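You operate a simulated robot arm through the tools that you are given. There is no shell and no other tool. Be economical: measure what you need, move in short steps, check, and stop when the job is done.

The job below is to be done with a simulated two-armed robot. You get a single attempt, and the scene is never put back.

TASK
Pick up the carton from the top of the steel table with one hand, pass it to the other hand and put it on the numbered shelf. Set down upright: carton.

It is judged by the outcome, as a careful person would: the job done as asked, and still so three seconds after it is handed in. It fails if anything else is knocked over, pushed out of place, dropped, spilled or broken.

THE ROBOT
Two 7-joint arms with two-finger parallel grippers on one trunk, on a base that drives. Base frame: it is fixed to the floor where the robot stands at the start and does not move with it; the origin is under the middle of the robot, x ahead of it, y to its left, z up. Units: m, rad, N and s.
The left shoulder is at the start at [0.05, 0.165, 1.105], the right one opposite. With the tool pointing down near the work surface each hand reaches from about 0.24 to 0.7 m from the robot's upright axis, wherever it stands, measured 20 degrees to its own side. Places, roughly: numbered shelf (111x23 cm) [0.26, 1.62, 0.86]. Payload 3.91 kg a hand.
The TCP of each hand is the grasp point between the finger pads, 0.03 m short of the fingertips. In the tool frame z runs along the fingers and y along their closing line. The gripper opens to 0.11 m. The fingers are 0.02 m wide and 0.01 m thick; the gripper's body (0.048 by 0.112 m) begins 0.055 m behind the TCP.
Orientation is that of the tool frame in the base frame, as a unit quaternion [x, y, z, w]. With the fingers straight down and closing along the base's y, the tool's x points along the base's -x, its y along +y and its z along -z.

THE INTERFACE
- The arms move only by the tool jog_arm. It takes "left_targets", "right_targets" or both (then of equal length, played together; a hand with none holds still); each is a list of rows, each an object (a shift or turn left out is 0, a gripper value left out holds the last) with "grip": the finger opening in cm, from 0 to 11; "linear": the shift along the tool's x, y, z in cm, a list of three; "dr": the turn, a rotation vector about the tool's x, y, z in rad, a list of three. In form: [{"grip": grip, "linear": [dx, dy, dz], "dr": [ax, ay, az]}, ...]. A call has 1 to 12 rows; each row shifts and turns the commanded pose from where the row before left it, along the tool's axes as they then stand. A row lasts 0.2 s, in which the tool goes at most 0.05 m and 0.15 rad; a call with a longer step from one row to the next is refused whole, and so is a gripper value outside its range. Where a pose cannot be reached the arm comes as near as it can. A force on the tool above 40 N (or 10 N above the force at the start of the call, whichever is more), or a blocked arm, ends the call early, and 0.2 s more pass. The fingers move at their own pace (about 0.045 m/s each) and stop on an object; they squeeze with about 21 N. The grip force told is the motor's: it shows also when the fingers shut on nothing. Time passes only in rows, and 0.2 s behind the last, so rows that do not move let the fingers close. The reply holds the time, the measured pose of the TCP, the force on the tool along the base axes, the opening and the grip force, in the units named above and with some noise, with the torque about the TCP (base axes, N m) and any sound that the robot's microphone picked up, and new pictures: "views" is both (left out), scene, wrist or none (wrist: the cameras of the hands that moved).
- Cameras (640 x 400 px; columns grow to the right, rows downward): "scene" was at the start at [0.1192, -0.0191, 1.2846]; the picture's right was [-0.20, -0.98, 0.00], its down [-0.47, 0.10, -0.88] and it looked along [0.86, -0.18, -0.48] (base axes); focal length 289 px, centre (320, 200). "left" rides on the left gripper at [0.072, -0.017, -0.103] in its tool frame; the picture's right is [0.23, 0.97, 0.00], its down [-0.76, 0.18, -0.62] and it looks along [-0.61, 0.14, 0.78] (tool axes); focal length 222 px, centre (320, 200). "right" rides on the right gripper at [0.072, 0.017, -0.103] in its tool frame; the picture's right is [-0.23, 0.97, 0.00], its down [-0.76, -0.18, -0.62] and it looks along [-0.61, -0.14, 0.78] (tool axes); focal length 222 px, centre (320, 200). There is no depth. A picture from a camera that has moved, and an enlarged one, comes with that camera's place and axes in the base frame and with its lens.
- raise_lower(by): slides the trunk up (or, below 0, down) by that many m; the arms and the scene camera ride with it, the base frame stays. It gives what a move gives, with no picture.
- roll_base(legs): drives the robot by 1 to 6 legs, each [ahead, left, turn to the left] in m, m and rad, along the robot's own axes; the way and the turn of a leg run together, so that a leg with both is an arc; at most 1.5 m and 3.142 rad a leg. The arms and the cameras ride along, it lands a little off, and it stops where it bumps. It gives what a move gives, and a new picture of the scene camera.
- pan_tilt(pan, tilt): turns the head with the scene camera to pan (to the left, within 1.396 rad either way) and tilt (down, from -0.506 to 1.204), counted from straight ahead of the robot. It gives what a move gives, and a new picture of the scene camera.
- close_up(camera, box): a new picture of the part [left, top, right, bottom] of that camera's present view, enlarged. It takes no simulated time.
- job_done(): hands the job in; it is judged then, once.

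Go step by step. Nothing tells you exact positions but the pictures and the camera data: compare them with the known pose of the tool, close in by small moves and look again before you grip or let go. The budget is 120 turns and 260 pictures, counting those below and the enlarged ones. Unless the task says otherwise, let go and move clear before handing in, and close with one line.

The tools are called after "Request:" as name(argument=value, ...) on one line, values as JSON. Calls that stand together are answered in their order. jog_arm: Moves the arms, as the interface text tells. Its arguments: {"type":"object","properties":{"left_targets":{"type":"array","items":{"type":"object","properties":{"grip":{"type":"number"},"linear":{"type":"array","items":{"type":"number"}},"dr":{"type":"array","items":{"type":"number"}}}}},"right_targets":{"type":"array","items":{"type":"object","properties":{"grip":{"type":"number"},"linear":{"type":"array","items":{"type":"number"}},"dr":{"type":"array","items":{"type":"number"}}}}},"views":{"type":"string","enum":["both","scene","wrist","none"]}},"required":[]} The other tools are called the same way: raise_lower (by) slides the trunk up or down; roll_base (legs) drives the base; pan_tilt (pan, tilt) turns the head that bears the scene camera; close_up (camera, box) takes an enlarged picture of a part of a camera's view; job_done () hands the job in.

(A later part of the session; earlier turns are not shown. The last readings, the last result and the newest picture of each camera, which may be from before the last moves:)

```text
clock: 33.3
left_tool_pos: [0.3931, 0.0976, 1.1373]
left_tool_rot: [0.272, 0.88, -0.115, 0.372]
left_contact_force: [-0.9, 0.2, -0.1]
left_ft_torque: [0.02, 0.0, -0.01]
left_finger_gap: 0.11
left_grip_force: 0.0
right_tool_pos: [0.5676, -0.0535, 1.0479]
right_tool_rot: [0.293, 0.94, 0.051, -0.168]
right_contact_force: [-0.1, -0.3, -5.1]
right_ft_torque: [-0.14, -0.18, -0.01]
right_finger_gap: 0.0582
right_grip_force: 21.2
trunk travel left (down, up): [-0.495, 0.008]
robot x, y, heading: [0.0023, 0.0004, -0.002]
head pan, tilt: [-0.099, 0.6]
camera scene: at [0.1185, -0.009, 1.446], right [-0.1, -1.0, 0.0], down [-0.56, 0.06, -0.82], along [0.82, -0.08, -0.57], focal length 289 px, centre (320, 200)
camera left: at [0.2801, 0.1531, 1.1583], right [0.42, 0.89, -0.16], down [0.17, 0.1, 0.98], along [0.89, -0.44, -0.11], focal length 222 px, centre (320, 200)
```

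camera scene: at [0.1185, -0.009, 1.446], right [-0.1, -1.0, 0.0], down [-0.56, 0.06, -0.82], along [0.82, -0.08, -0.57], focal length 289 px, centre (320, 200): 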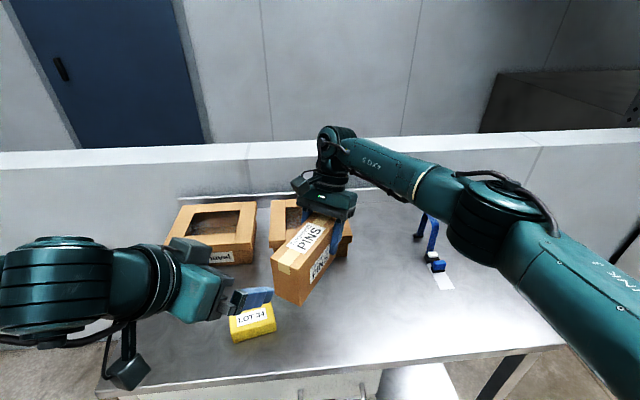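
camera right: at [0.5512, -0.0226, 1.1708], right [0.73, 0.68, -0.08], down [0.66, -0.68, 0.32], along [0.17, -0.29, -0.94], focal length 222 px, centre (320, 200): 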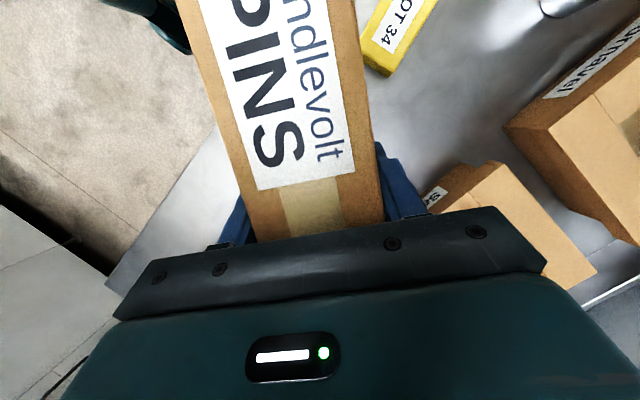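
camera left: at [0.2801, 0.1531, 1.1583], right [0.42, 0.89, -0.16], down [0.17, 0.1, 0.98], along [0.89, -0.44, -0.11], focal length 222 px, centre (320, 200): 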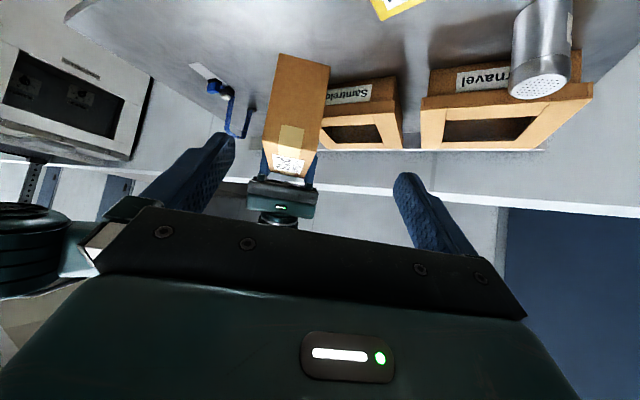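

The left hand is aligned with the carton's axis. I'll move it onto the approach line, stopping 8 cm short of the grip point.

Request:
jog_arm(left_targets=[{"linear": [-1.7, -1.3, 1.3]}, {"linear": [-1.7, -1.3, 1.3]}, {"linear": [0, 0, 2.8]}, {"linear": [0, 0, 2.8]}], views="both")

Request:
close_up(camera="scene", box=[220, 180, 380, 330])

```text
clock: 34.3
left_tool_pos: [0.4478, 0.0262, 1.1013]
left_tool_rot: [0.271, 0.881, -0.113, 0.371]
left_contact_force: [0.4, -0.3, -0.5]
left_ft_torque: [0.02, 0.0, 0.01]
left_finger_gap: 0.1099
left_grip_force: 0.1
right_tool_pos: [0.5679, -0.0539, 1.0465]
right_tool_rot: [0.294, 0.94, 0.051, -0.167]
right_contact_force: [0.5, 0.4, -4.0]
right_ft_torque: [-0.09, -0.18, -0.01]
right_finger_gap: 0.0579
right_grip_force: 20.6
trunk travel left (down, up): [-0.495, 0.008]
robot x, y, heading: [0.0004, -0.0011, 0.002]
head pan, tilt: [-0.099, 0.6]
camera scene: at [0.1189, -0.0097, 1.4459], right [-0.1, -1.0, 0.0], down [-0.56, 0.06, -0.82], along [0.82, -0.08, -0.57], focal length 289 px, centre (320, 200)
camera left: at [0.3345, 0.0827, 1.1242], right [0.42, 0.89, -0.16], down [0.17, 0.1, 0.98], along [0.89, -0.44, -0.11], focal length 222 px, centre (320, 200)
```

scene: 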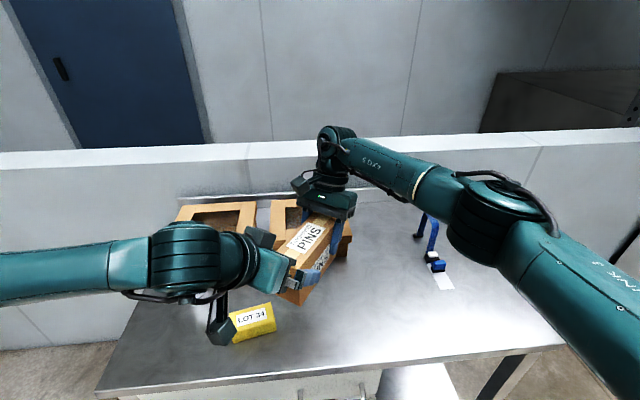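
left: 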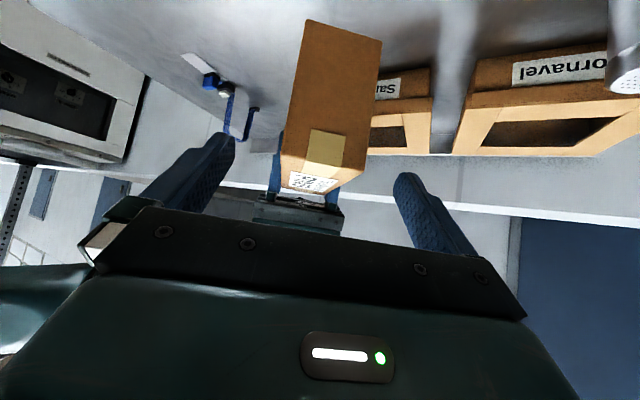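

```text
2.67 times, centred on (300, 255) of scene
camera zoom: at [0.1189, -0.0097, 1.4459], right [-0.1, -1.0, 0.0], down [-0.56, 0.06, -0.82], along [0.82, -0.08, -0.57], focal length 770 px, centre (373, 53)
```

zoom: 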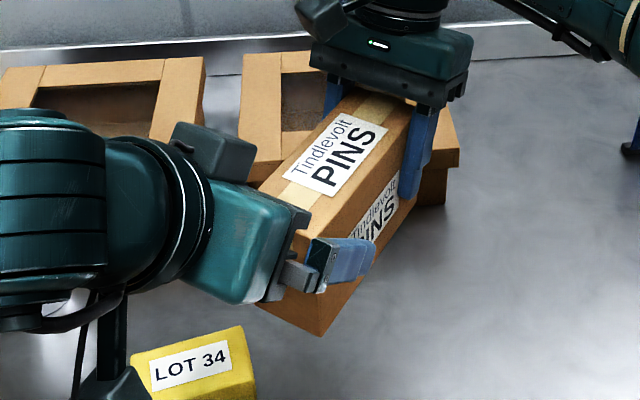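

Everything lines up. I'll advance 7 cm along the fingers and look before closing.

Request:
jog_arm(left_targets=[{"linear": [0, 0, 1.75]}, {"linear": [0, 0, 1.75]}, {"linear": [0, 0, 1.75]}, {"linear": [0, 0, 1.75]}], views="both")

Request:
close_up(camera="scene", box=[220, 180, 380, 330])

```text
clock: 35.3
left_tool_pos: [0.4902, -0.0014, 1.055]
left_tool_rot: [0.272, 0.881, -0.115, 0.37]
left_contact_force: [-0.1, -0.4, -0.4]
left_ft_torque: [0.01, 0.0, -0.01]
left_finger_gap: 0.1099
left_grip_force: 0.1
right_tool_pos: [0.5699, -0.0533, 1.0464]
right_tool_rot: [0.293, 0.94, 0.051, -0.168]
right_contact_force: [0.1, -0.1, -4.4]
right_ft_torque: [-0.14, -0.19, 0.01]
right_finger_gap: 0.0578
right_grip_force: 20.8
trunk travel left (down, up): [-0.495, 0.008]
robot x, y, heading: [-0.0002, -0.0044, -0.0]
head pan, tilt: [-0.099, 0.6]
camera scene: at [0.1188, -0.0095, 1.4459], right [-0.1, -1.0, 0.0], down [-0.56, 0.06, -0.82], along [0.82, -0.08, -0.57], focal length 289 px, centre (320, 200)
camera left: at [0.3771, 0.0538, 1.0765], right [0.42, 0.89, -0.16], down [0.17, 0.1, 0.98], along [0.89, -0.44, -0.11], focal length 222 px, centre (320, 200)
```

scene: 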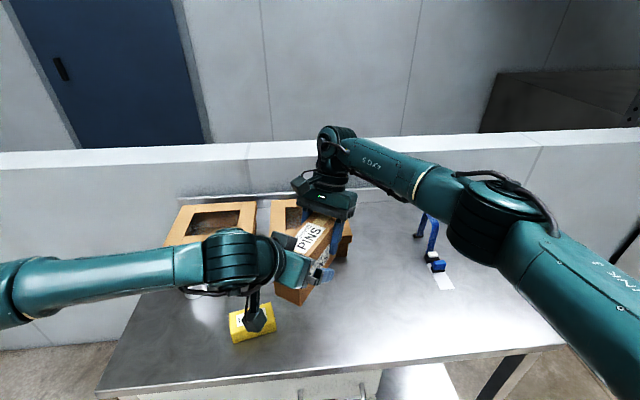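
left: 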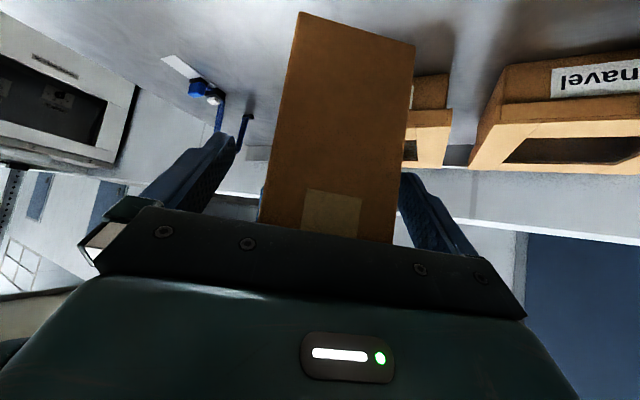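

```text
2.67 times, centred on (300, 255) of scene
camera zoom: at [0.1188, -0.0095, 1.4459], right [-0.1, -1.0, 0.0], down [-0.56, 0.06, -0.82], along [0.82, -0.08, -0.57], focal length 770 px, centre (373, 53)
```

zoom: 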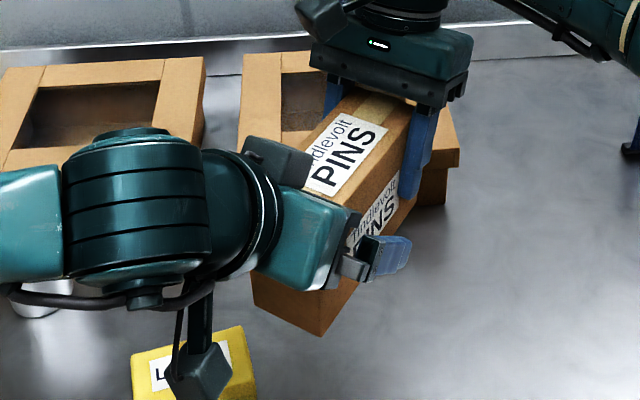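

The left fingers straddle the carton's near end, centred, with no contact. I'll close the left gripper.

Request:
jog_arm(left_targets=[{"grip": 0}, {}, {}, {}, {}, {}], views="wrist")

```text
clock: 36.7
left_tool_pos: [0.4905, -0.0009, 1.0542]
left_tool_rot: [0.269, 0.881, -0.112, 0.372]
left_contact_force: [3.2, 5.3, 0.0]
left_ft_torque: [-0.41, 0.01, -0.25]
left_finger_gap: 0.0579
left_grip_force: 20.7
right_tool_pos: [0.5678, -0.0548, 1.0477]
right_tool_rot: [0.294, 0.94, 0.049, -0.166]
right_contact_force: [-2.9, -6.1, -3.7]
right_ft_torque: [0.37, -0.14, 0.85]
right_finger_gap: 0.0579
right_grip_force: 21.1
trunk travel left (down, up): [-0.495, 0.008]
robot x, y, heading: [0.0035, 0.0008, -0.003]
head pan, tilt: [-0.099, 0.6]
camera left: at [0.3771, 0.0543, 1.0767], right [0.41, 0.9, -0.16], down [0.17, 0.1, 0.98], along [0.89, -0.43, -0.11], focal length 222 px, centre (320, 200)
```

left: 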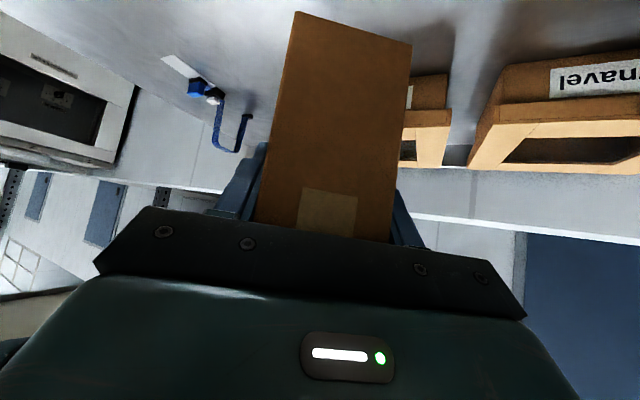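

Both hands hold the carton at 5.8 cm. I'll open the right one and check that the left carries the carton before backing off.

Request:
jog_arm(right_targets=[{"grip": 11}, {}, {}, {}, {}], views="scene")

Request:
close_up(camera="scene", box=[220, 180, 380, 330])

```text
clock: 37.9
left_tool_pos: [0.4899, -0.0023, 1.0554]
left_tool_rot: [0.272, 0.881, -0.114, 0.371]
left_contact_force: [-0.5, -0.2, -0.5]
left_ft_torque: [0.11, 0.15, -0.01]
left_finger_gap: 0.0576
left_grip_force: 21.2
right_tool_pos: [0.5685, -0.053, 1.048]
right_tool_rot: [0.293, 0.94, 0.051, -0.167]
right_contact_force: [0.1, -0.1, -0.4]
right_ft_torque: [0.0, 0.0, 0.0]
right_finger_gap: 0.1096
right_grip_force: 0.0
trunk travel left (down, up): [-0.495, 0.008]
robot x, y, heading: [-0.0025, -0.0007, 0.003]
head pan, tilt: [-0.099, 0.6]
camera scene: at [0.1186, -0.0094, 1.4459], right [-0.1, -1.0, 0.0], down [-0.56, 0.06, -0.82], along [0.82, -0.08, -0.57], focal length 289 px, centre (320, 200)
```

scene: 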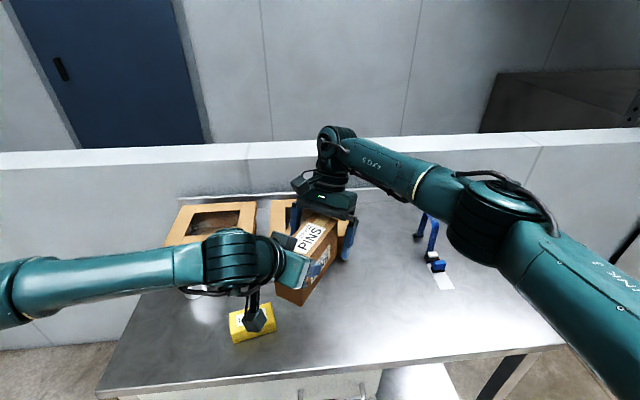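

```text
2.67 times, centred on (300, 255) of scene
camera zoom: at [0.1186, -0.0094, 1.4459], right [-0.1, -1.0, 0.0], down [-0.56, 0.06, -0.82], along [0.82, -0.08, -0.57], focal length 770 px, centre (373, 53)
```

zoom: 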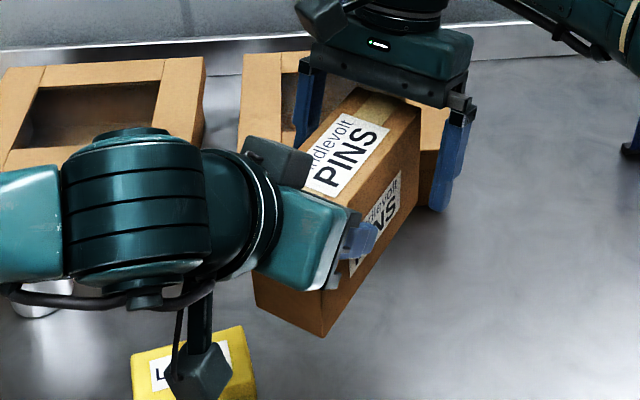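

The left hand now carries the carton. I'll back the right hand out along its fingers and see whether the carton stays put.

Request:
jog_arm(right_targets=[{"linear": [0, 0, -2]}, {"linear": [0, 0, -3]}, {"linear": [0, 0, -4]}, {"linear": [0, 0, -4]}], views="both")

```text
clock: 38.9
left_tool_pos: [0.489, -0.0035, 1.0548]
left_tool_rot: [0.271, 0.881, -0.115, 0.371]
left_contact_force: [-0.1, -0.1, -1.2]
left_ft_torque: [0.13, 0.12, 0.01]
left_finger_gap: 0.0581
left_grip_force: 20.5
right_tool_pos: [0.5923, -0.0822, 1.1668]
right_tool_rot: [0.293, 0.94, 0.052, -0.167]
right_contact_force: [0.7, 0.0, 0.4]
right_ft_torque: [0.04, -0.02, 0.01]
right_finger_gap: 0.11
right_grip_force: 0.0
right hand out of reach, approached as far as the arm can: row 4
trunk travel left (down, up): [-0.495, 0.008]
robot x, y, heading: [-0.0069, -0.0003, 0.001]
head pan, tilt: [-0.099, 0.6]
camera scene: at [0.1182, -0.0101, 1.4459], right [-0.1, -0.99, 0.0], down [-0.56, 0.06, -0.83], along [0.82, -0.08, -0.56], focal length 289 px, centre (320, 200)
camera right: at [0.5762, -0.0507, 1.2901], right [0.73, 0.68, -0.08], down [0.67, -0.67, 0.32], along [0.17, -0.29, -0.94], focal length 222 px, centre (320, 200)
```

scene: 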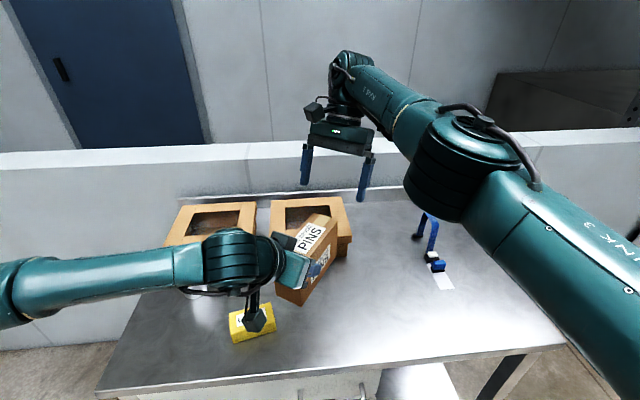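
right: 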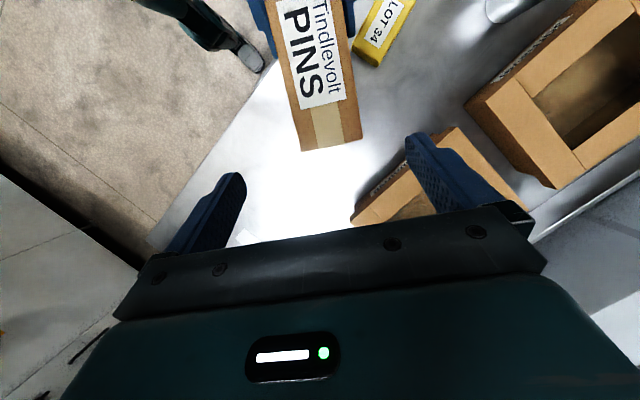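

The pass is complete. I'll turn the right hand back and move it to its own side while the left lifts the carton clear.

Request:
jog_arm(right_targets=[{"dr": [0.0412, 0, -0.1127]}, {"dr": [0.0412, 0, -0.1127]}, {"dr": [0.0412, 0, -0.1127]}, {"dr": [0.0412, 0, -0.1127]}, {"dr": [0.0412, 0, -0.1127]}, {"linear": [0, -4, 0]}, {"linear": [0, -4, 0]}, {"linear": [0, -4, 0]}, {"linear": [2, -3, 1]}, {"linear": [3, -3, 1]}, {"linear": [3, -3, 1]}], left_targets=[{}, {}, {}, {}, {}, {"linear": [-0.7, 0, -0.7]}, {"linear": [-1.4, 0, -1.4]}, {"linear": [-1.4, 0, -1.4]}, {"linear": [-1.4, 0, -1.4]}, {"linear": [-1.4, 0, -1.4]}, {}], views="both")

```text
clock: 41.3
left_tool_pos: [0.487, -0.0017, 1.1426]
left_tool_rot: [0.27, 0.881, -0.113, 0.372]
left_contact_force: [-0.6, -0.6, -4.7]
left_ft_torque: [0.11, 0.14, 0.05]
left_finger_gap: 0.0579
left_grip_force: 20.9
right_tool_pos: [0.4856, -0.2941, 1.172]
right_tool_rot: [0.003, 0.985, 0.0, -0.174]
right_contact_force: [-0.3, -0.4, -0.4]
right_ft_torque: [0.0, -0.01, -0.02]
right_finger_gap: 0.1099
right_grip_force: 0.1
right hand out of reach, approached as far as the arm can: row 1, 2, 3, 4, 5
trunk travel left (down, up): [-0.495, 0.008]
robot x, y, heading: [-0.0003, 0.0007, 0.003]
head pan, tilt: [-0.099, 0.6]
camera scene: at [0.1176, -0.0104, 1.446], right [-0.1, -0.99, 0.0], down [-0.56, 0.06, -0.83], along [0.82, -0.08, -0.56], focal length 289 px, centre (320, 200)
camera right: at [0.4535, -0.2779, 1.2958], right [0.22, 0.97, -0.08], down [0.93, -0.18, 0.32], along [0.3, -0.14, -0.94], focal length 222 px, centre (320, 200)
camera left: at [0.3736, 0.055, 1.165], right [0.42, 0.89, -0.16], down [0.17, 0.1, 0.98], along [0.89, -0.44, -0.11], focal length 222 px, centre (320, 200)
```

scene: 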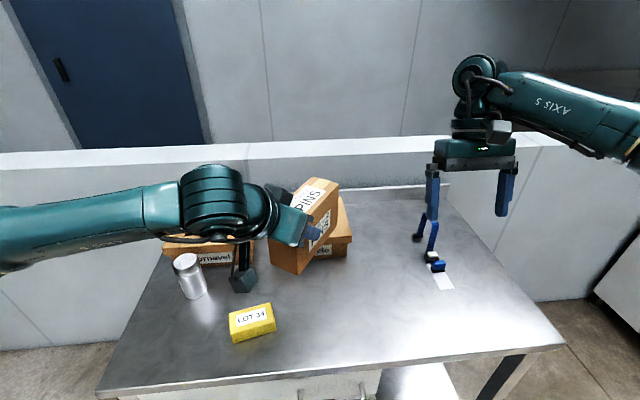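
right: 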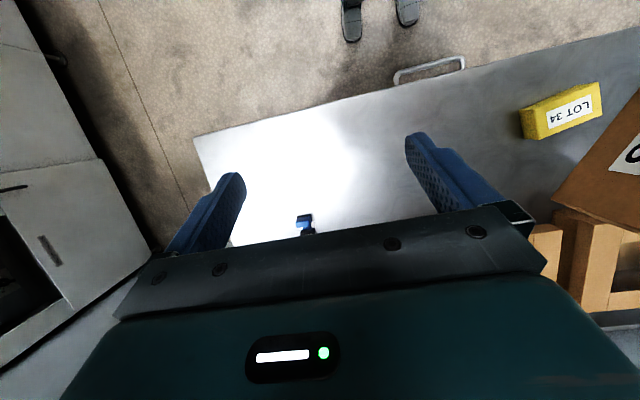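
left: 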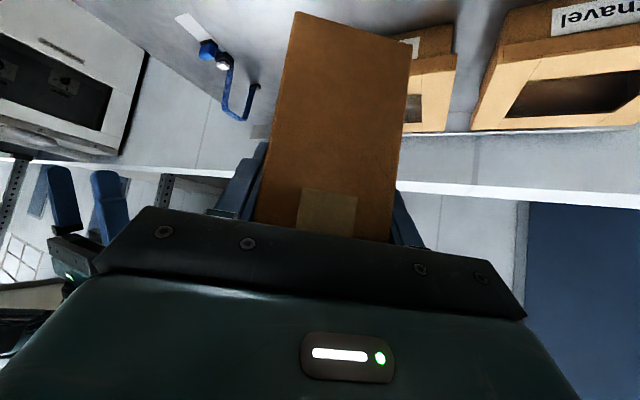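

The carton is steady in the left hand. I'll straighten that hand and move it to its own side and closer in, ready for driving.

Request:
jog_arm(left_targets=[{"dr": [-0.086, 0, -0.0836]}, {"dr": [-0.086, 0, -0.0836]}, {"dr": [-0.086, 0, -0.0836]}, {"dr": [-0.086, 0, -0.0836]}, {"dr": [-0.086, 0, -0.0836]}, {"linear": [0, 3, 0]}, {"linear": [0, 4, 0]}, {"linear": [0, 4, 0]}, {"linear": [0, 4, 0]}, {"linear": [0, 4, 0]}, {"linear": [0, 2, 0]}], right_targets=[{"linear": [2, 0, -0.7]}, {"linear": [3, 0, -1]}, {"linear": [3, 0, -1]}, {}, {}, {}, {}, {}, {}, {}, {}], views="both")

```text
clock: 43.7
left_tool_pos: [0.4856, 0.2104, 1.1427]
left_tool_rot: [-0.002, 0.921, 0.002, 0.389]
left_contact_force: [0.2, 0.8, -4.9]
left_ft_torque: [0.01, 0.2, 0.01]
left_finger_gap: 0.058
left_grip_force: 21.4
right_tool_pos: [0.4222, -0.2914, 1.2252]
right_tool_rot: [0.003, 0.985, 0.0, -0.175]
right_contact_force: [-0.2, -0.5, -0.4]
right_ft_torque: [0.01, -0.04, -0.02]
right_finger_gap: 0.1102
right_grip_force: 0.0
trunk travel left (down, up): [-0.495, 0.008]
robot x, y, heading: [0.0006, 0.0005, -0.003]
head pan, tilt: [-0.099, 0.6]
camera scene: at [0.1186, -0.0091, 1.4459], right [-0.1, -0.99, 0.0], down [-0.56, 0.06, -0.82], along [0.82, -0.08, -0.57], focal length 289 px, centre (320, 200)
camera right: at [0.3903, -0.275, 1.3487], right [0.22, 0.97, -0.08], down [0.93, -0.18, 0.32], along [0.3, -0.14, -0.94], focal length 222 px, centre (320, 200)
camera left: at [0.3604, 0.1935, 1.1647], right [-0.16, 0.97, -0.16], down [0.08, 0.18, 0.98], along [0.98, 0.14, -0.11], focal length 222 px, centre (320, 200)
```

scene: 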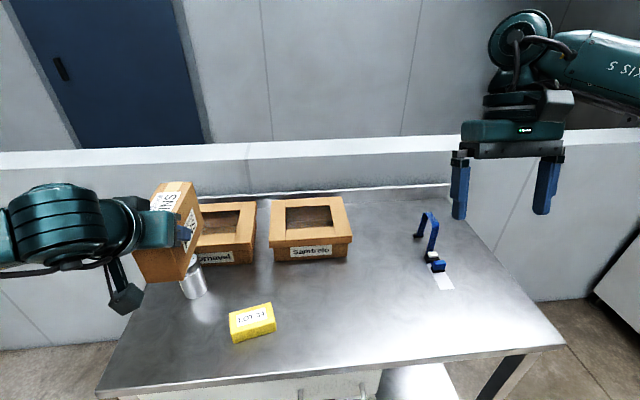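
right: 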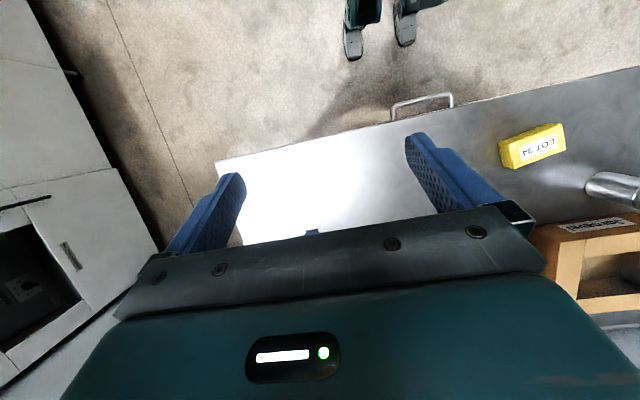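
left: 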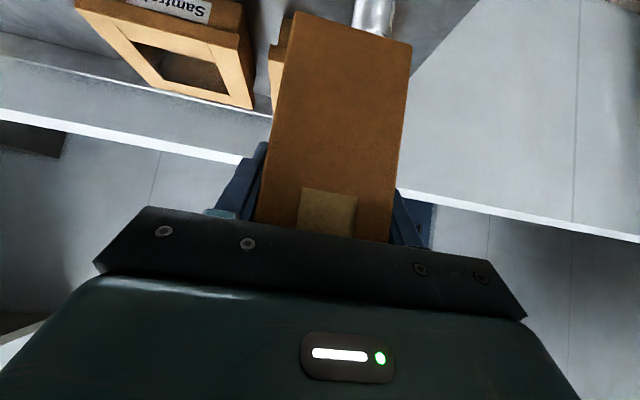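

The carton is held to the robot's left and level. I'll back away from the table by 0.25 m and turn left to face the shelf.

Request:
roll_base(legs=[[-0.25, 0, 0], [0, 0, 1.571]])

Request:
pan_tilt(pan=0.0, tilt=0.45)

```text
clock: 49.4
left_tool_pos: [-0.4678, 0.4799, 1.1429]
left_tool_rot: [0.661, -0.642, -0.279, -0.271]
left_contact_force: [-0.8, 0.2, -3.7]
left_ft_torque: [-0.15, -0.02, 0.0]
left_finger_gap: 0.058
left_grip_force: 21.3
right_tool_pos: [0.0347, 0.4287, 1.2256]
right_tool_rot: [0.703, -0.689, 0.126, 0.122]
right_contact_force: [-0.1, 0.0, 0.1]
right_ft_torque: [0.01, -0.03, -0.01]
right_finger_gap: 0.1099
right_grip_force: 0.0
trunk travel left (down, up): [-0.495, 0.008]
robot x, y, heading: [-0.2442, 0.0013, 1.602]
head pan, tilt: [-0.099, 0.6]
camera scene: at [-0.2386, 0.1167, 1.4459], right [1.0, -0.07, 0.0], down [-0.04, -0.56, -0.82], along [0.06, 0.82, -0.57], focal length 289 px, centre (320, 200)
```

scene: 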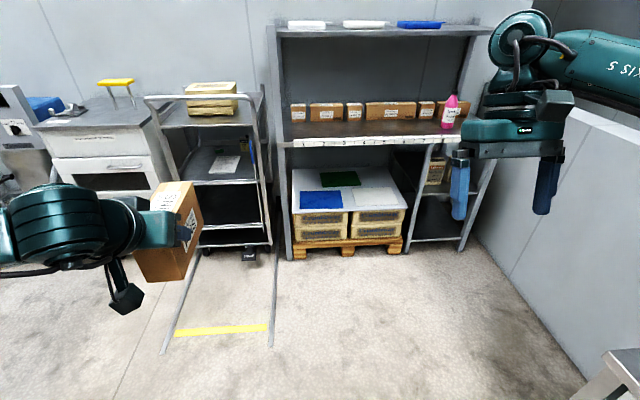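

```text
clock: 50.1
left_tool_pos: [-0.4681, 0.4793, 1.1428]
left_tool_rot: [0.661, -0.643, -0.279, -0.27]
left_contact_force: [0.4, -0.9, -4.7]
left_ft_torque: [-0.18, -0.01, -0.02]
left_finger_gap: 0.0581
left_grip_force: 21.2
right_tool_pos: [0.0357, 0.4294, 1.226]
right_tool_rot: [0.703, -0.689, 0.125, 0.123]
right_contact_force: [0.6, -0.3, -0.5]
right_ft_torque: [0.01, -0.02, 0.02]
right_finger_gap: 0.1102
right_grip_force: 0.0
trunk travel left (down, up): [-0.495, 0.008]
robot x, y, heading: [-0.2418, -0.0006, 1.591]
head pan, tilt: [0.0, 0.45]
camera scene: at [-0.2473, 0.1205, 1.4594], right [1.0, 0.03, 0.0], down [0.01, -0.44, -0.9], along [-0.02, 0.9, -0.44], focal length 289 px, centre (320, 200)
```

scene: 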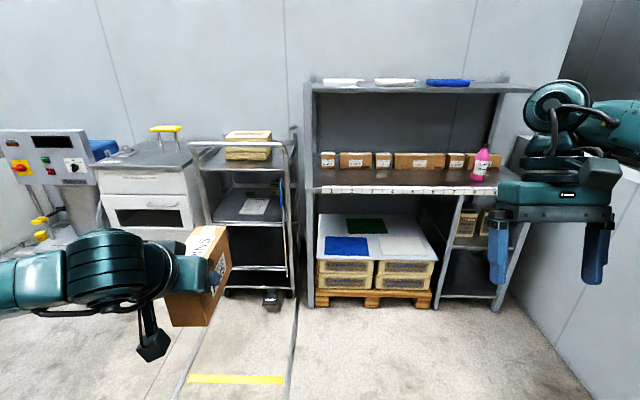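

The robot now faces the shelf with a clear floor between. I'll enlarge the shelf to measure its front edge and the free depth.

Request:
close_up(camera="scene", box=[300, 70, 540, 220])

Request:
close_up(camera="scene", box=[305, 140, 425, 215])

```text
2.67 times, centred on (420, 145) of scene
camera zoom: at [-0.2473, 0.1205, 1.4594], right [1.0, 0.03, 0.0], down [0.01, -0.44, -0.9], along [-0.02, 0.9, -0.44], focal length 770 px, centre (53, 347)
```

zoom: 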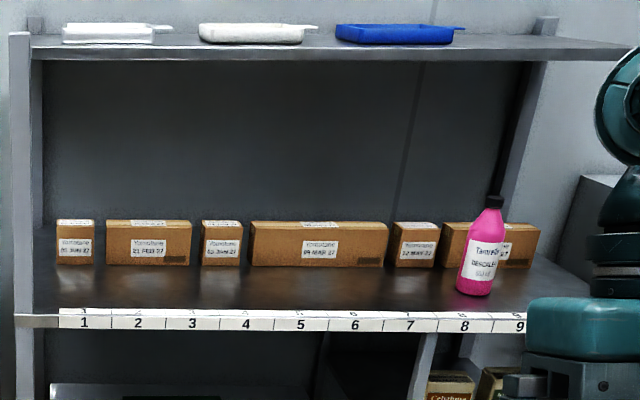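

```text
5.33 times, centred on (365, 178) of scene
camera zoom: at [-0.2473, 0.1205, 1.4594], right [1.0, 0.03, 0.0], down [0.01, -0.44, -0.9], along [-0.02, 0.9, -0.44], focal length 1541 px, centre (80, 320)
```

zoom: 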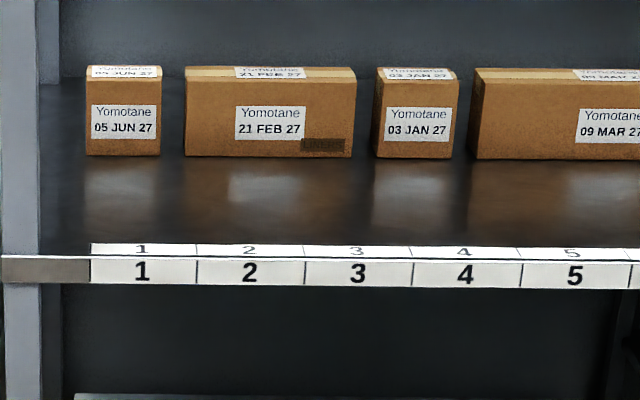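

The shelf's front edge is at y ≈ 1.50 and the stored boxes start near 1.79, so the front strip is free apart from the bottle at slots 8–9. I'll pull the right hand in and drive up, aiming the carton at around slot 2–3.

Request:
jog_arm(right_targets=[{"dr": [0, -0.117, 0]}, {"dr": [0, -0.117, 0]}, {"dr": [0, -0.116, 0]}, {"linear": [3, 0, 0]}, {"linear": [3, 0, 0]}, {"linear": [3, 0, 1]}], left_targets=[{"linear": [0, -2, 0]}, {"linear": [0, -3, 0]}, {"linear": [0, -3, 0]}, {"linear": [0, -2, 0]}, {}, {}], views="none")

Request:
roll_base(legs=[[0, 0, -0.022], [0.75, -0.242, 0]])

```text
clock: 51.5
left_tool_pos: [-0.3644, 0.4828, 1.1432]
left_tool_rot: [0.661, -0.642, -0.279, -0.27]
left_contact_force: [0.0, 0.2, -4.0]
left_ft_torque: [-0.18, -0.02, -0.01]
left_finger_gap: 0.0578
left_grip_force: 21.1
right_tool_pos: [0.0379, 0.3399, 1.214]
right_tool_rot: [0.715, -0.699, 0.001, -0.001]
right_contact_force: [0.4, -0.4, -0.3]
right_ft_torque: [0.0, 0.0, -0.01]
right_finger_gap: 0.1101
right_grip_force: 0.0
trunk travel left (down, up): [-0.495, 0.008]
robot x, y, heading: [-0.2429, 0.0014, 1.596]
head pan, tilt: [0.0, 0.45]
```

```text
clock: 56.1
left_tool_pos: [-0.0934, 1.2405, 1.143]
left_tool_rot: [-0.649, 0.654, 0.274, 0.275]
left_contact_force: [0.2, -0.4, -4.0]
left_ft_torque: [-0.17, -0.02, 0.02]
left_finger_gap: 0.058
left_grip_force: 20.9
right_tool_pos: [0.3033, 1.0838, 1.2152]
right_tool_rot: [-0.702, 0.713, -0.001, 0.0]
right_contact_force: [-0.2, 0.1, -0.7]
right_ft_torque: [-0.02, -0.01, 0.01]
right_finger_gap: 0.11
right_grip_force: 0.0
trunk travel left (down, up): [-0.495, 0.008]
robot x, y, heading: [0.0072, 0.7548, 1.554]
head pan, tilt: [0.0, 0.45]
camera scene: at [0.0112, 0.8735, 1.4594], right [1.0, -0.01, 0.0], down [0.0, -0.44, -0.9], along [0.01, 0.9, -0.44], focal length 289 px, centre (320, 200)
```

scene: 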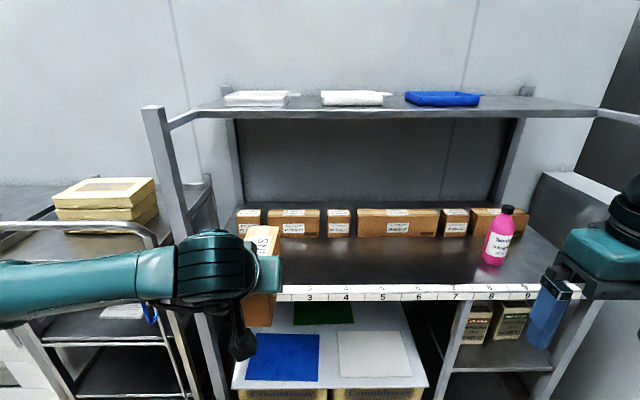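

I'm now 0.75 m from the shelf's front edge and the carton is still well held. I'll enlarge the shelf to refine the edge position and surface height before lowering.

Request:
close_up(camera="scene", box=[220, 190, 380, 330])

Request:
close_up(camera="left", box=[0, 0, 640, 400])

```text
2.86 times, centred on (300, 260) of scene
camera zoom: at [0.0112, 0.8735, 1.4594], right [1.0, -0.01, 0.0], down [0.0, -0.44, -0.9], along [0.01, 0.9, -0.44], focal length 825 px, centre (377, 29)
```

zoom: 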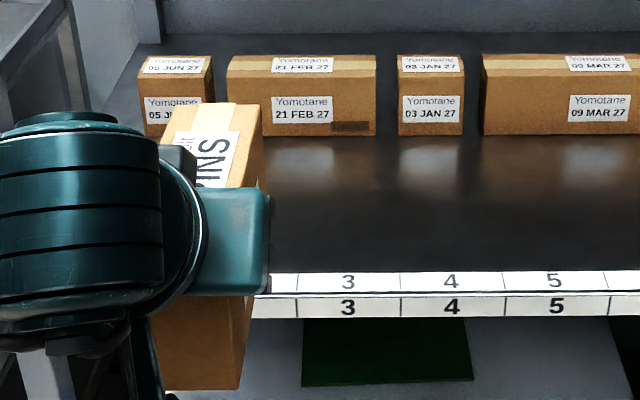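

```text
1.00 times, centred on (320, 200) of left (not enlarged: the box is as wide or as high as the picture)
camera zoom: at [-0.078, 1.1158, 1.1639], right [-0.98, -0.15, -0.16], down [-0.18, 0.09, 0.98], along [-0.13, 0.98, -0.11], focal length 222 px, centre (320, 200)
```

zoom: 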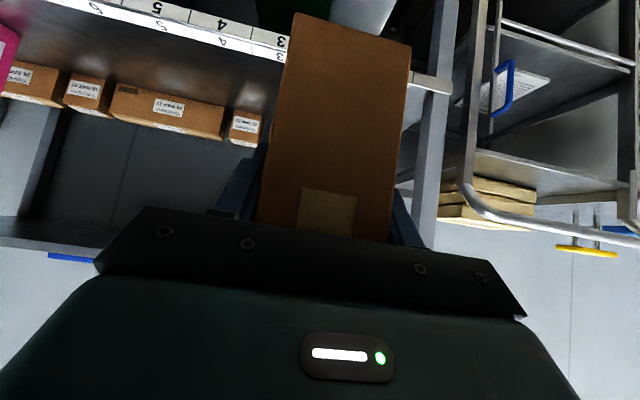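

The edge is at y ≈ 1.51 and the surface at z ≈ 0.857. I'll drive 0.2 m closer with the carton still high, and the arm will do the rest.

Request:
roll_base(legs=[[0.2, 0, 0.012]])

Request:
pan_tilt(pan=0.15, tilt=0.75)

```text
clock: 57.7
left_tool_pos: [-0.0964, 1.4442, 1.1419]
left_tool_rot: [-0.652, 0.652, 0.274, 0.274]
left_contact_force: [-0.7, -0.1, -4.2]
left_ft_torque: [-0.22, 0.02, -0.02]
left_finger_gap: 0.058
left_grip_force: 21.2
right_tool_pos: [0.3015, 1.291, 1.2149]
right_tool_rot: [-0.706, 0.709, -0.001, 0.0]
right_contact_force: [-0.9, 0.1, 0.0]
right_ft_torque: [0.01, -0.02, -0.01]
right_finger_gap: 0.1101
right_grip_force: 0.1
trunk travel left (down, up): [-0.495, 0.008]
robot x, y, heading: [0.0126, 0.9597, 1.571]
head pan, tilt: [0.0, 0.45]
camera scene: at [0.0113, 1.0785, 1.4594], right [1.0, 0.0, 0.0], down [0.0, -0.44, -0.9], along [0.0, 0.9, -0.44], focal length 289 px, centre (320, 200)
```

scene: 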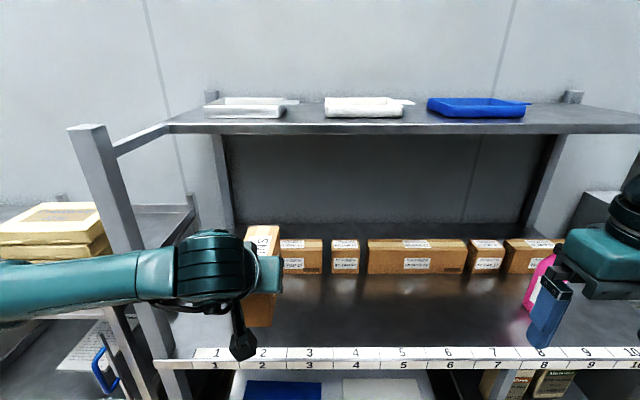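

```text
clock: 58.5
left_tool_pos: [-0.0969, 1.4431, 1.142]
left_tool_rot: [0.651, -0.651, -0.276, -0.275]
left_contact_force: [-0.4, 0.6, -4.9]
left_ft_torque: [-0.22, 0.01, 0.02]
left_finger_gap: 0.0577
left_grip_force: 21.1
right_tool_pos: [0.303, 1.2898, 1.215]
right_tool_rot: [-0.706, 0.708, -0.002, 0.0]
right_contact_force: [-0.1, 0.4, -0.1]
right_ft_torque: [0.01, 0.03, -0.03]
right_finger_gap: 0.11
right_grip_force: 0.0
trunk travel left (down, up): [-0.495, 0.008]
robot x, y, heading: [0.0105, 0.9528, 1.57]
head pan, tilt: [0.15, 0.75]
camera scene: at [-0.0011, 1.0677, 1.4331], right [0.99, 0.15, 0.0], down [0.1, -0.67, -0.73], along [-0.11, 0.72, -0.68], focal length 289 px, centre (320, 200)
```

scene: 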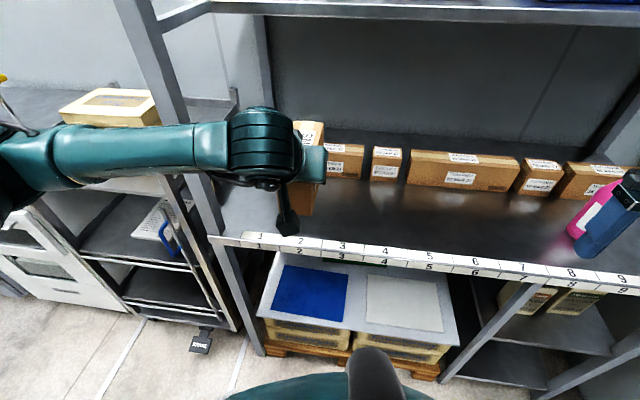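

The arm is clear but the left forearm runs near the shelf's left post. I'll shift right about 12 cm in total to widen that gap, then look.

Request:
roll_base(legs=[[0, -0.07, 0]])

Request:
jog_arm(left_targets=[{"linear": [0, -2.5, 0]}, {"linear": [0, -2.5, 0]}, {"linear": [0.8, 0, 0.8]}, {"linear": [1.5, 0, 1.5]}, {"linear": [1.5, 0, 1.5]}, {"linear": [1.5, 0, 1.5]}, {"linear": [1.5, 0, 1.5]}], views="both")

```text
clock: 59.8
left_tool_pos: [-0.0267, 1.4429, 1.1408]
left_tool_rot: [0.652, -0.651, -0.275, -0.274]
left_contact_force: [0.3, 0.1, -4.7]
left_ft_torque: [-0.18, -0.01, 0.01]
left_finger_gap: 0.0582
left_grip_force: 21.3
right_tool_pos: [0.3739, 1.2884, 1.2154]
right_tool_rot: [-0.705, 0.709, -0.001, -0.001]
right_contact_force: [-0.9, -0.3, -0.5]
right_ft_torque: [-0.01, 0.03, -0.03]
right_finger_gap: 0.1099
right_grip_force: 0.1
trunk travel left (down, up): [-0.495, 0.008]
robot x, y, heading: [0.0783, 0.9593, 1.571]
head pan, tilt: [0.15, 0.75]
camera scene: at [0.0693, 1.0676, 1.4331], right [0.99, 0.15, 0.0], down [0.1, -0.67, -0.73], along [-0.11, 0.72, -0.68], focal length 289 px, centre (320, 200)
```

scene: 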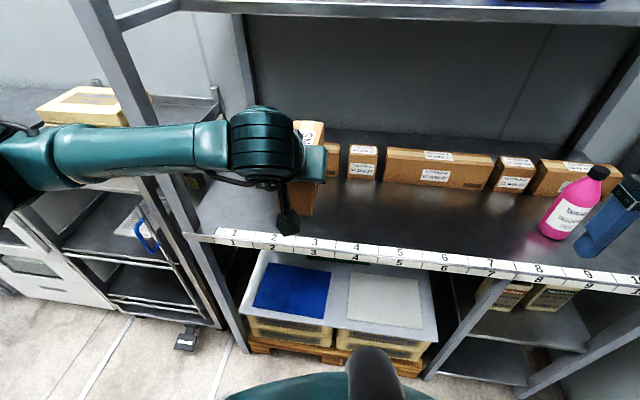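

```text
clock: 61.4
left_tool_pos: [0.021, 1.4437, 1.0454]
left_tool_rot: [0.652, -0.651, -0.275, -0.274]
left_contact_force: [0.6, 0.5, -4.6]
left_ft_torque: [-0.17, -0.04, 0.01]
left_finger_gap: 0.0581
left_grip_force: 21.3
right_tool_pos: [0.373, 1.29, 1.2151]
right_tool_rot: [-0.706, 0.709, -0.002, -0.001]
right_contact_force: [0.1, -0.8, 0.2]
right_ft_torque: [0.01, -0.01, -0.01]
right_finger_gap: 0.1099
right_grip_force: 0.0
trunk travel left (down, up): [-0.495, 0.008]
robot x, y, heading: [0.0774, 0.9593, 1.572]
head pan, tilt: [0.15, 0.75]
camera scene: at [0.0687, 1.0677, 1.4331], right [0.99, 0.15, 0.0], down [0.1, -0.67, -0.73], along [-0.11, 0.72, -0.68], focal length 289 px, centre (320, 200)
camera left: at [0.0382, 1.3197, 1.0678], right [-0.97, -0.16, -0.16], down [-0.18, 0.09, 0.98], along [-0.14, 0.98, -0.11], focal length 222 px, centre (320, 200)
```

scene: 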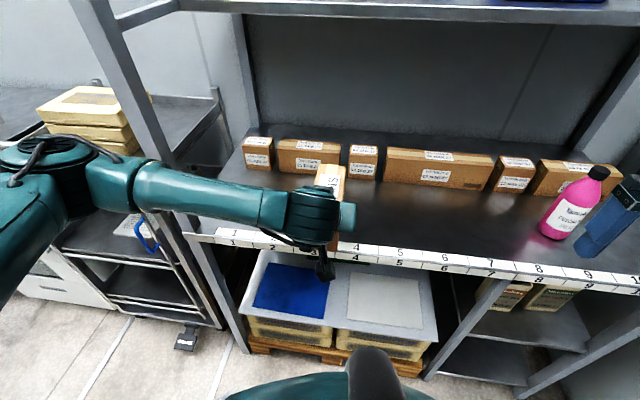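
left: 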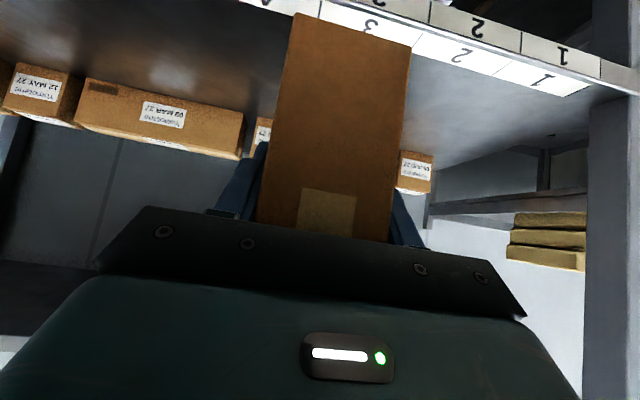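

The arm is well clear of the post. I'll extend 12 cm forward, lower to about 2.5 cm above the shelf and check.

Request:
jog_arm(left_targets=[{"linear": [-2.1, 0, 2.15]}, {"linear": [-2.1, 0, 2.15]}, {"linear": [-2.1, 0, 2.15]}, {"linear": [-2.1, 0, 2.15]}, {"linear": [1.7, 0, 1.65]}, {"linear": [1.7, 0, 1.65]}, {"linear": [1.7, 0, 1.65]}, {"linear": [1.7, 0, 1.65]}], views="both")

Request:
close_up(camera="scene", box=[240, 130, 430, 280])

```text
clock: 63.2
left_tool_pos: [0.0212, 1.5661, 0.949]
left_tool_rot: [0.652, -0.651, -0.275, -0.274]
left_contact_force: [0.0, -0.5, -4.5]
left_ft_torque: [-0.2, 0.02, 0.0]
left_finger_gap: 0.0578
left_grip_force: 21.6
right_tool_pos: [0.3708, 1.2911, 1.2142]
right_tool_rot: [-0.705, 0.709, -0.001, 0.0]
right_contact_force: [0.5, -1.4, -0.2]
right_ft_torque: [-0.02, -0.01, 0.0]
right_finger_gap: 0.1097
right_grip_force: 0.0
trunk travel left (down, up): [-0.495, 0.008]
robot x, y, heading: [0.0765, 0.9555, 1.57]
head pan, tilt: [0.15, 0.75]
camera scene: at [0.0688, 1.068, 1.433], right [0.99, 0.15, 0.0], down [0.1, -0.68, -0.73], along [-0.11, 0.72, -0.68], focal length 289 px, centre (320, 200)
camera left: at [0.038, 1.4413, 0.9712], right [-0.97, -0.16, -0.16], down [-0.18, 0.09, 0.98], along [-0.14, 0.98, -0.11], focal length 222 px, centre (320, 200)
```

scene: 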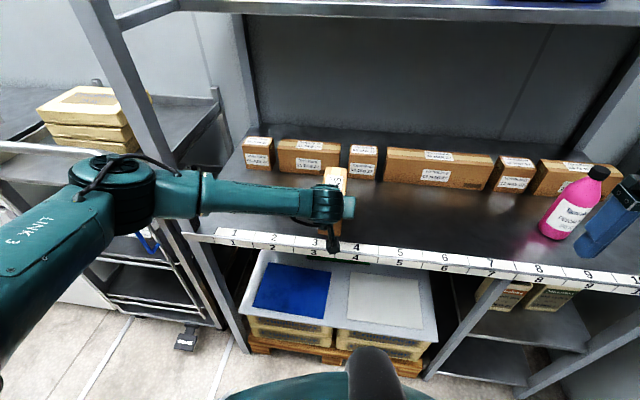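
left: 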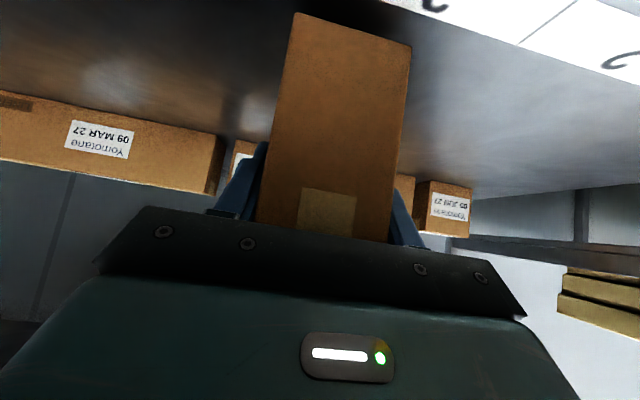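

```text
2.67 times, centred on (335, 205) of scene
camera zoom: at [0.0688, 1.068, 1.433], right [0.99, 0.15, 0.0], down [0.1, -0.68, -0.73], along [-0.11, 0.72, -0.68], focal length 770 px, centre (280, 187)
```

zoom: 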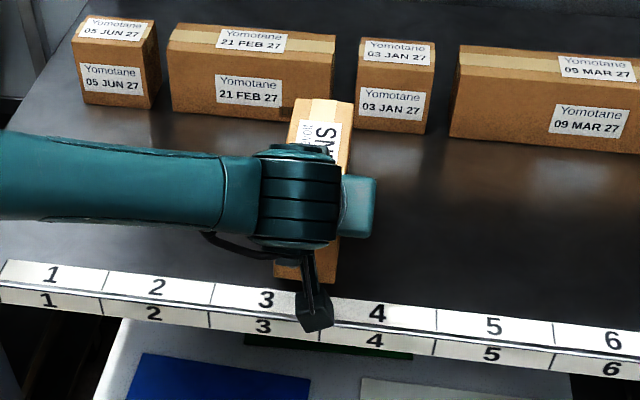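

The carton is about 2.5 cm above the shelf at slot 3, with clear space around it. I'll lower in small steps and watch the force.

Request:
jog_arm(left_targets=[{"linear": [0.36, 0, 0.35]}, {"linear": [0.36, 0, 0.35]}, {"linear": [0.36, 0, 0.35]}], views="none")

Request:
jog_arm(left_targets=[{"linear": [0.22, 0, 0.21]}, {}], views="wrist")

```text
clock: 64.0
left_tool_pos: [0.0217, 1.5643, 0.9343]
left_tool_rot: [0.652, -0.651, -0.276, -0.274]
left_contact_force: [0.4, -0.4, -4.2]
left_ft_torque: [-0.18, -0.03, -0.03]
left_finger_gap: 0.0579
left_grip_force: 20.9
right_tool_pos: [0.3726, 1.2908, 1.2152]
right_tool_rot: [-0.705, 0.709, -0.001, 0.0]
right_contact_force: [-0.2, -0.5, 0.5]
right_ft_torque: [0.0, 0.01, -0.03]
right_finger_gap: 0.11
right_grip_force: 0.0
trunk travel left (down, up): [-0.495, 0.008]
robot x, y, heading: [0.081, 0.9597, 1.573]
head pan, tilt: [0.15, 0.75]
```

```text
clock: 64.6
left_tool_pos: [0.023, 1.5639, 0.9328]
left_tool_rot: [0.652, -0.652, -0.275, -0.274]
left_contact_force: [-0.2, 0.2, -3.5]
left_ft_torque: [-0.14, -0.02, -0.02]
left_finger_gap: 0.0581
left_grip_force: 21.6
right_tool_pos: [0.3718, 1.2904, 1.215]
right_tool_rot: [-0.705, 0.709, -0.001, -0.001]
right_contact_force: [-0.4, 1.1, 0.4]
right_ft_torque: [0.01, 0.01, 0.02]
right_finger_gap: 0.11
right_grip_force: 0.1
trunk travel left (down, up): [-0.495, 0.008]
robot x, y, heading: [0.0814, 0.955, 1.569]
head pan, tilt: [0.15, 0.75]
camera left: at [0.0397, 1.4397, 0.9544], right [-0.97, -0.16, -0.16], down [-0.18, 0.09, 0.98], along [-0.14, 0.98, -0.11], focal length 222 px, centre (320, 200)
```

left: 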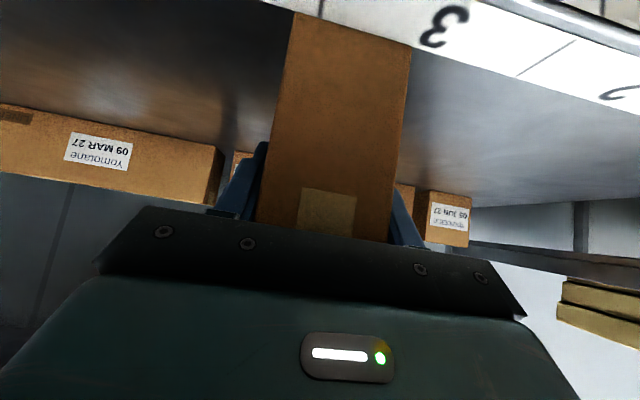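

Contact looks close. I'll keep going in 2 mm steps.

Request:
jog_arm(left_targets=[{"linear": [0.145, 0, 0.14]}, {}], views="none")

Request:
jog_arm(left_targets=[{"linear": [0.145, 0, 0.14]}, {}], views="none")

Request:
jog_arm(left_targets=[{"linear": [0.145, 0, 0.14]}, {}], views="wrist")

```text
clock: 65.2
left_tool_pos: [0.0238, 1.5635, 0.9319]
left_tool_rot: [0.652, -0.651, -0.276, -0.274]
left_contact_force: [-1.3, -0.2, 0.0]
left_ft_torque: [-0.39, -0.08, -0.07]
left_finger_gap: 0.0581
left_grip_force: 20.6
right_tool_pos: [0.3715, 1.289, 1.214]
right_tool_rot: [-0.705, 0.709, -0.001, 0.0]
right_contact_force: [0.7, 0.5, 0.4]
right_ft_torque: [0.01, 0.02, -0.02]
right_finger_gap: 0.1101
right_grip_force: 0.2
trunk travel left (down, up): [-0.495, 0.008]
robot x, y, heading: [0.0781, 0.9556, 1.568]
head pan, tilt: [0.15, 0.75]
```

```text
clock: 65.8
left_tool_pos: [0.0231, 1.5646, 0.9313]
left_tool_rot: [0.651, -0.65, -0.277, -0.277]
left_contact_force: [-1.9, -2.6, 11.6]
left_ft_torque: [-0.48, 0.04, 0.19]
left_finger_gap: 0.0576
left_grip_force: 20.8
right_tool_pos: [0.3731, 1.2886, 1.2159]
right_tool_rot: [-0.706, 0.709, -0.001, 0.001]
right_contact_force: [0.3, -0.3, 0.6]
right_ft_torque: [-0.03, 0.0, 0.0]
right_finger_gap: 0.1099
right_grip_force: 0.1
trunk travel left (down, up): [-0.495, 0.008]
robot x, y, heading: [0.0797, 0.9553, 1.572]
head pan, tilt: [0.15, 0.75]
```

```text
clock: 66.4
left_tool_pos: [0.0241, 1.5644, 0.93]
left_tool_rot: [0.651, -0.65, -0.278, -0.276]
left_contact_force: [-2.1, 2.5, 18.9]
left_ft_torque: [0.01, -0.15, -0.06]
left_finger_gap: 0.0577
left_grip_force: 21.2
right_tool_pos: [0.3723, 1.2878, 1.2162]
right_tool_rot: [-0.705, 0.709, -0.001, 0.0]
right_contact_force: [0.0, 0.4, 0.2]
right_ft_torque: [-0.04, 0.0, 0.02]
right_finger_gap: 0.1097
right_grip_force: 0.0
trunk travel left (down, up): [-0.495, 0.008]
robot x, y, heading: [0.0798, 0.9562, 1.57]
head pan, tilt: [0.15, 0.75]
camera left: at [0.0403, 1.4399, 0.9515], right [-0.97, -0.16, -0.16], down [-0.18, 0.08, 0.98], along [-0.14, 0.98, -0.11], focal length 222 px, centre (320, 200)
```

left: 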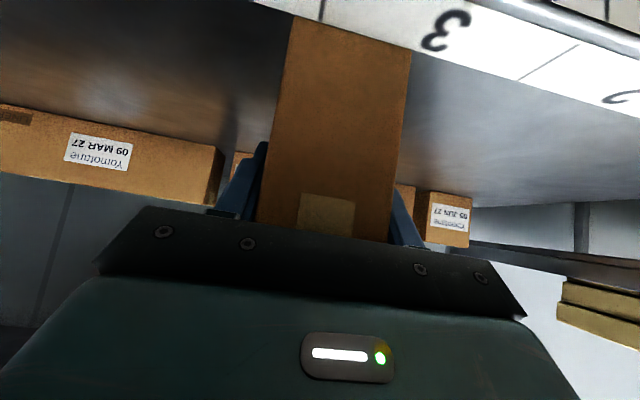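

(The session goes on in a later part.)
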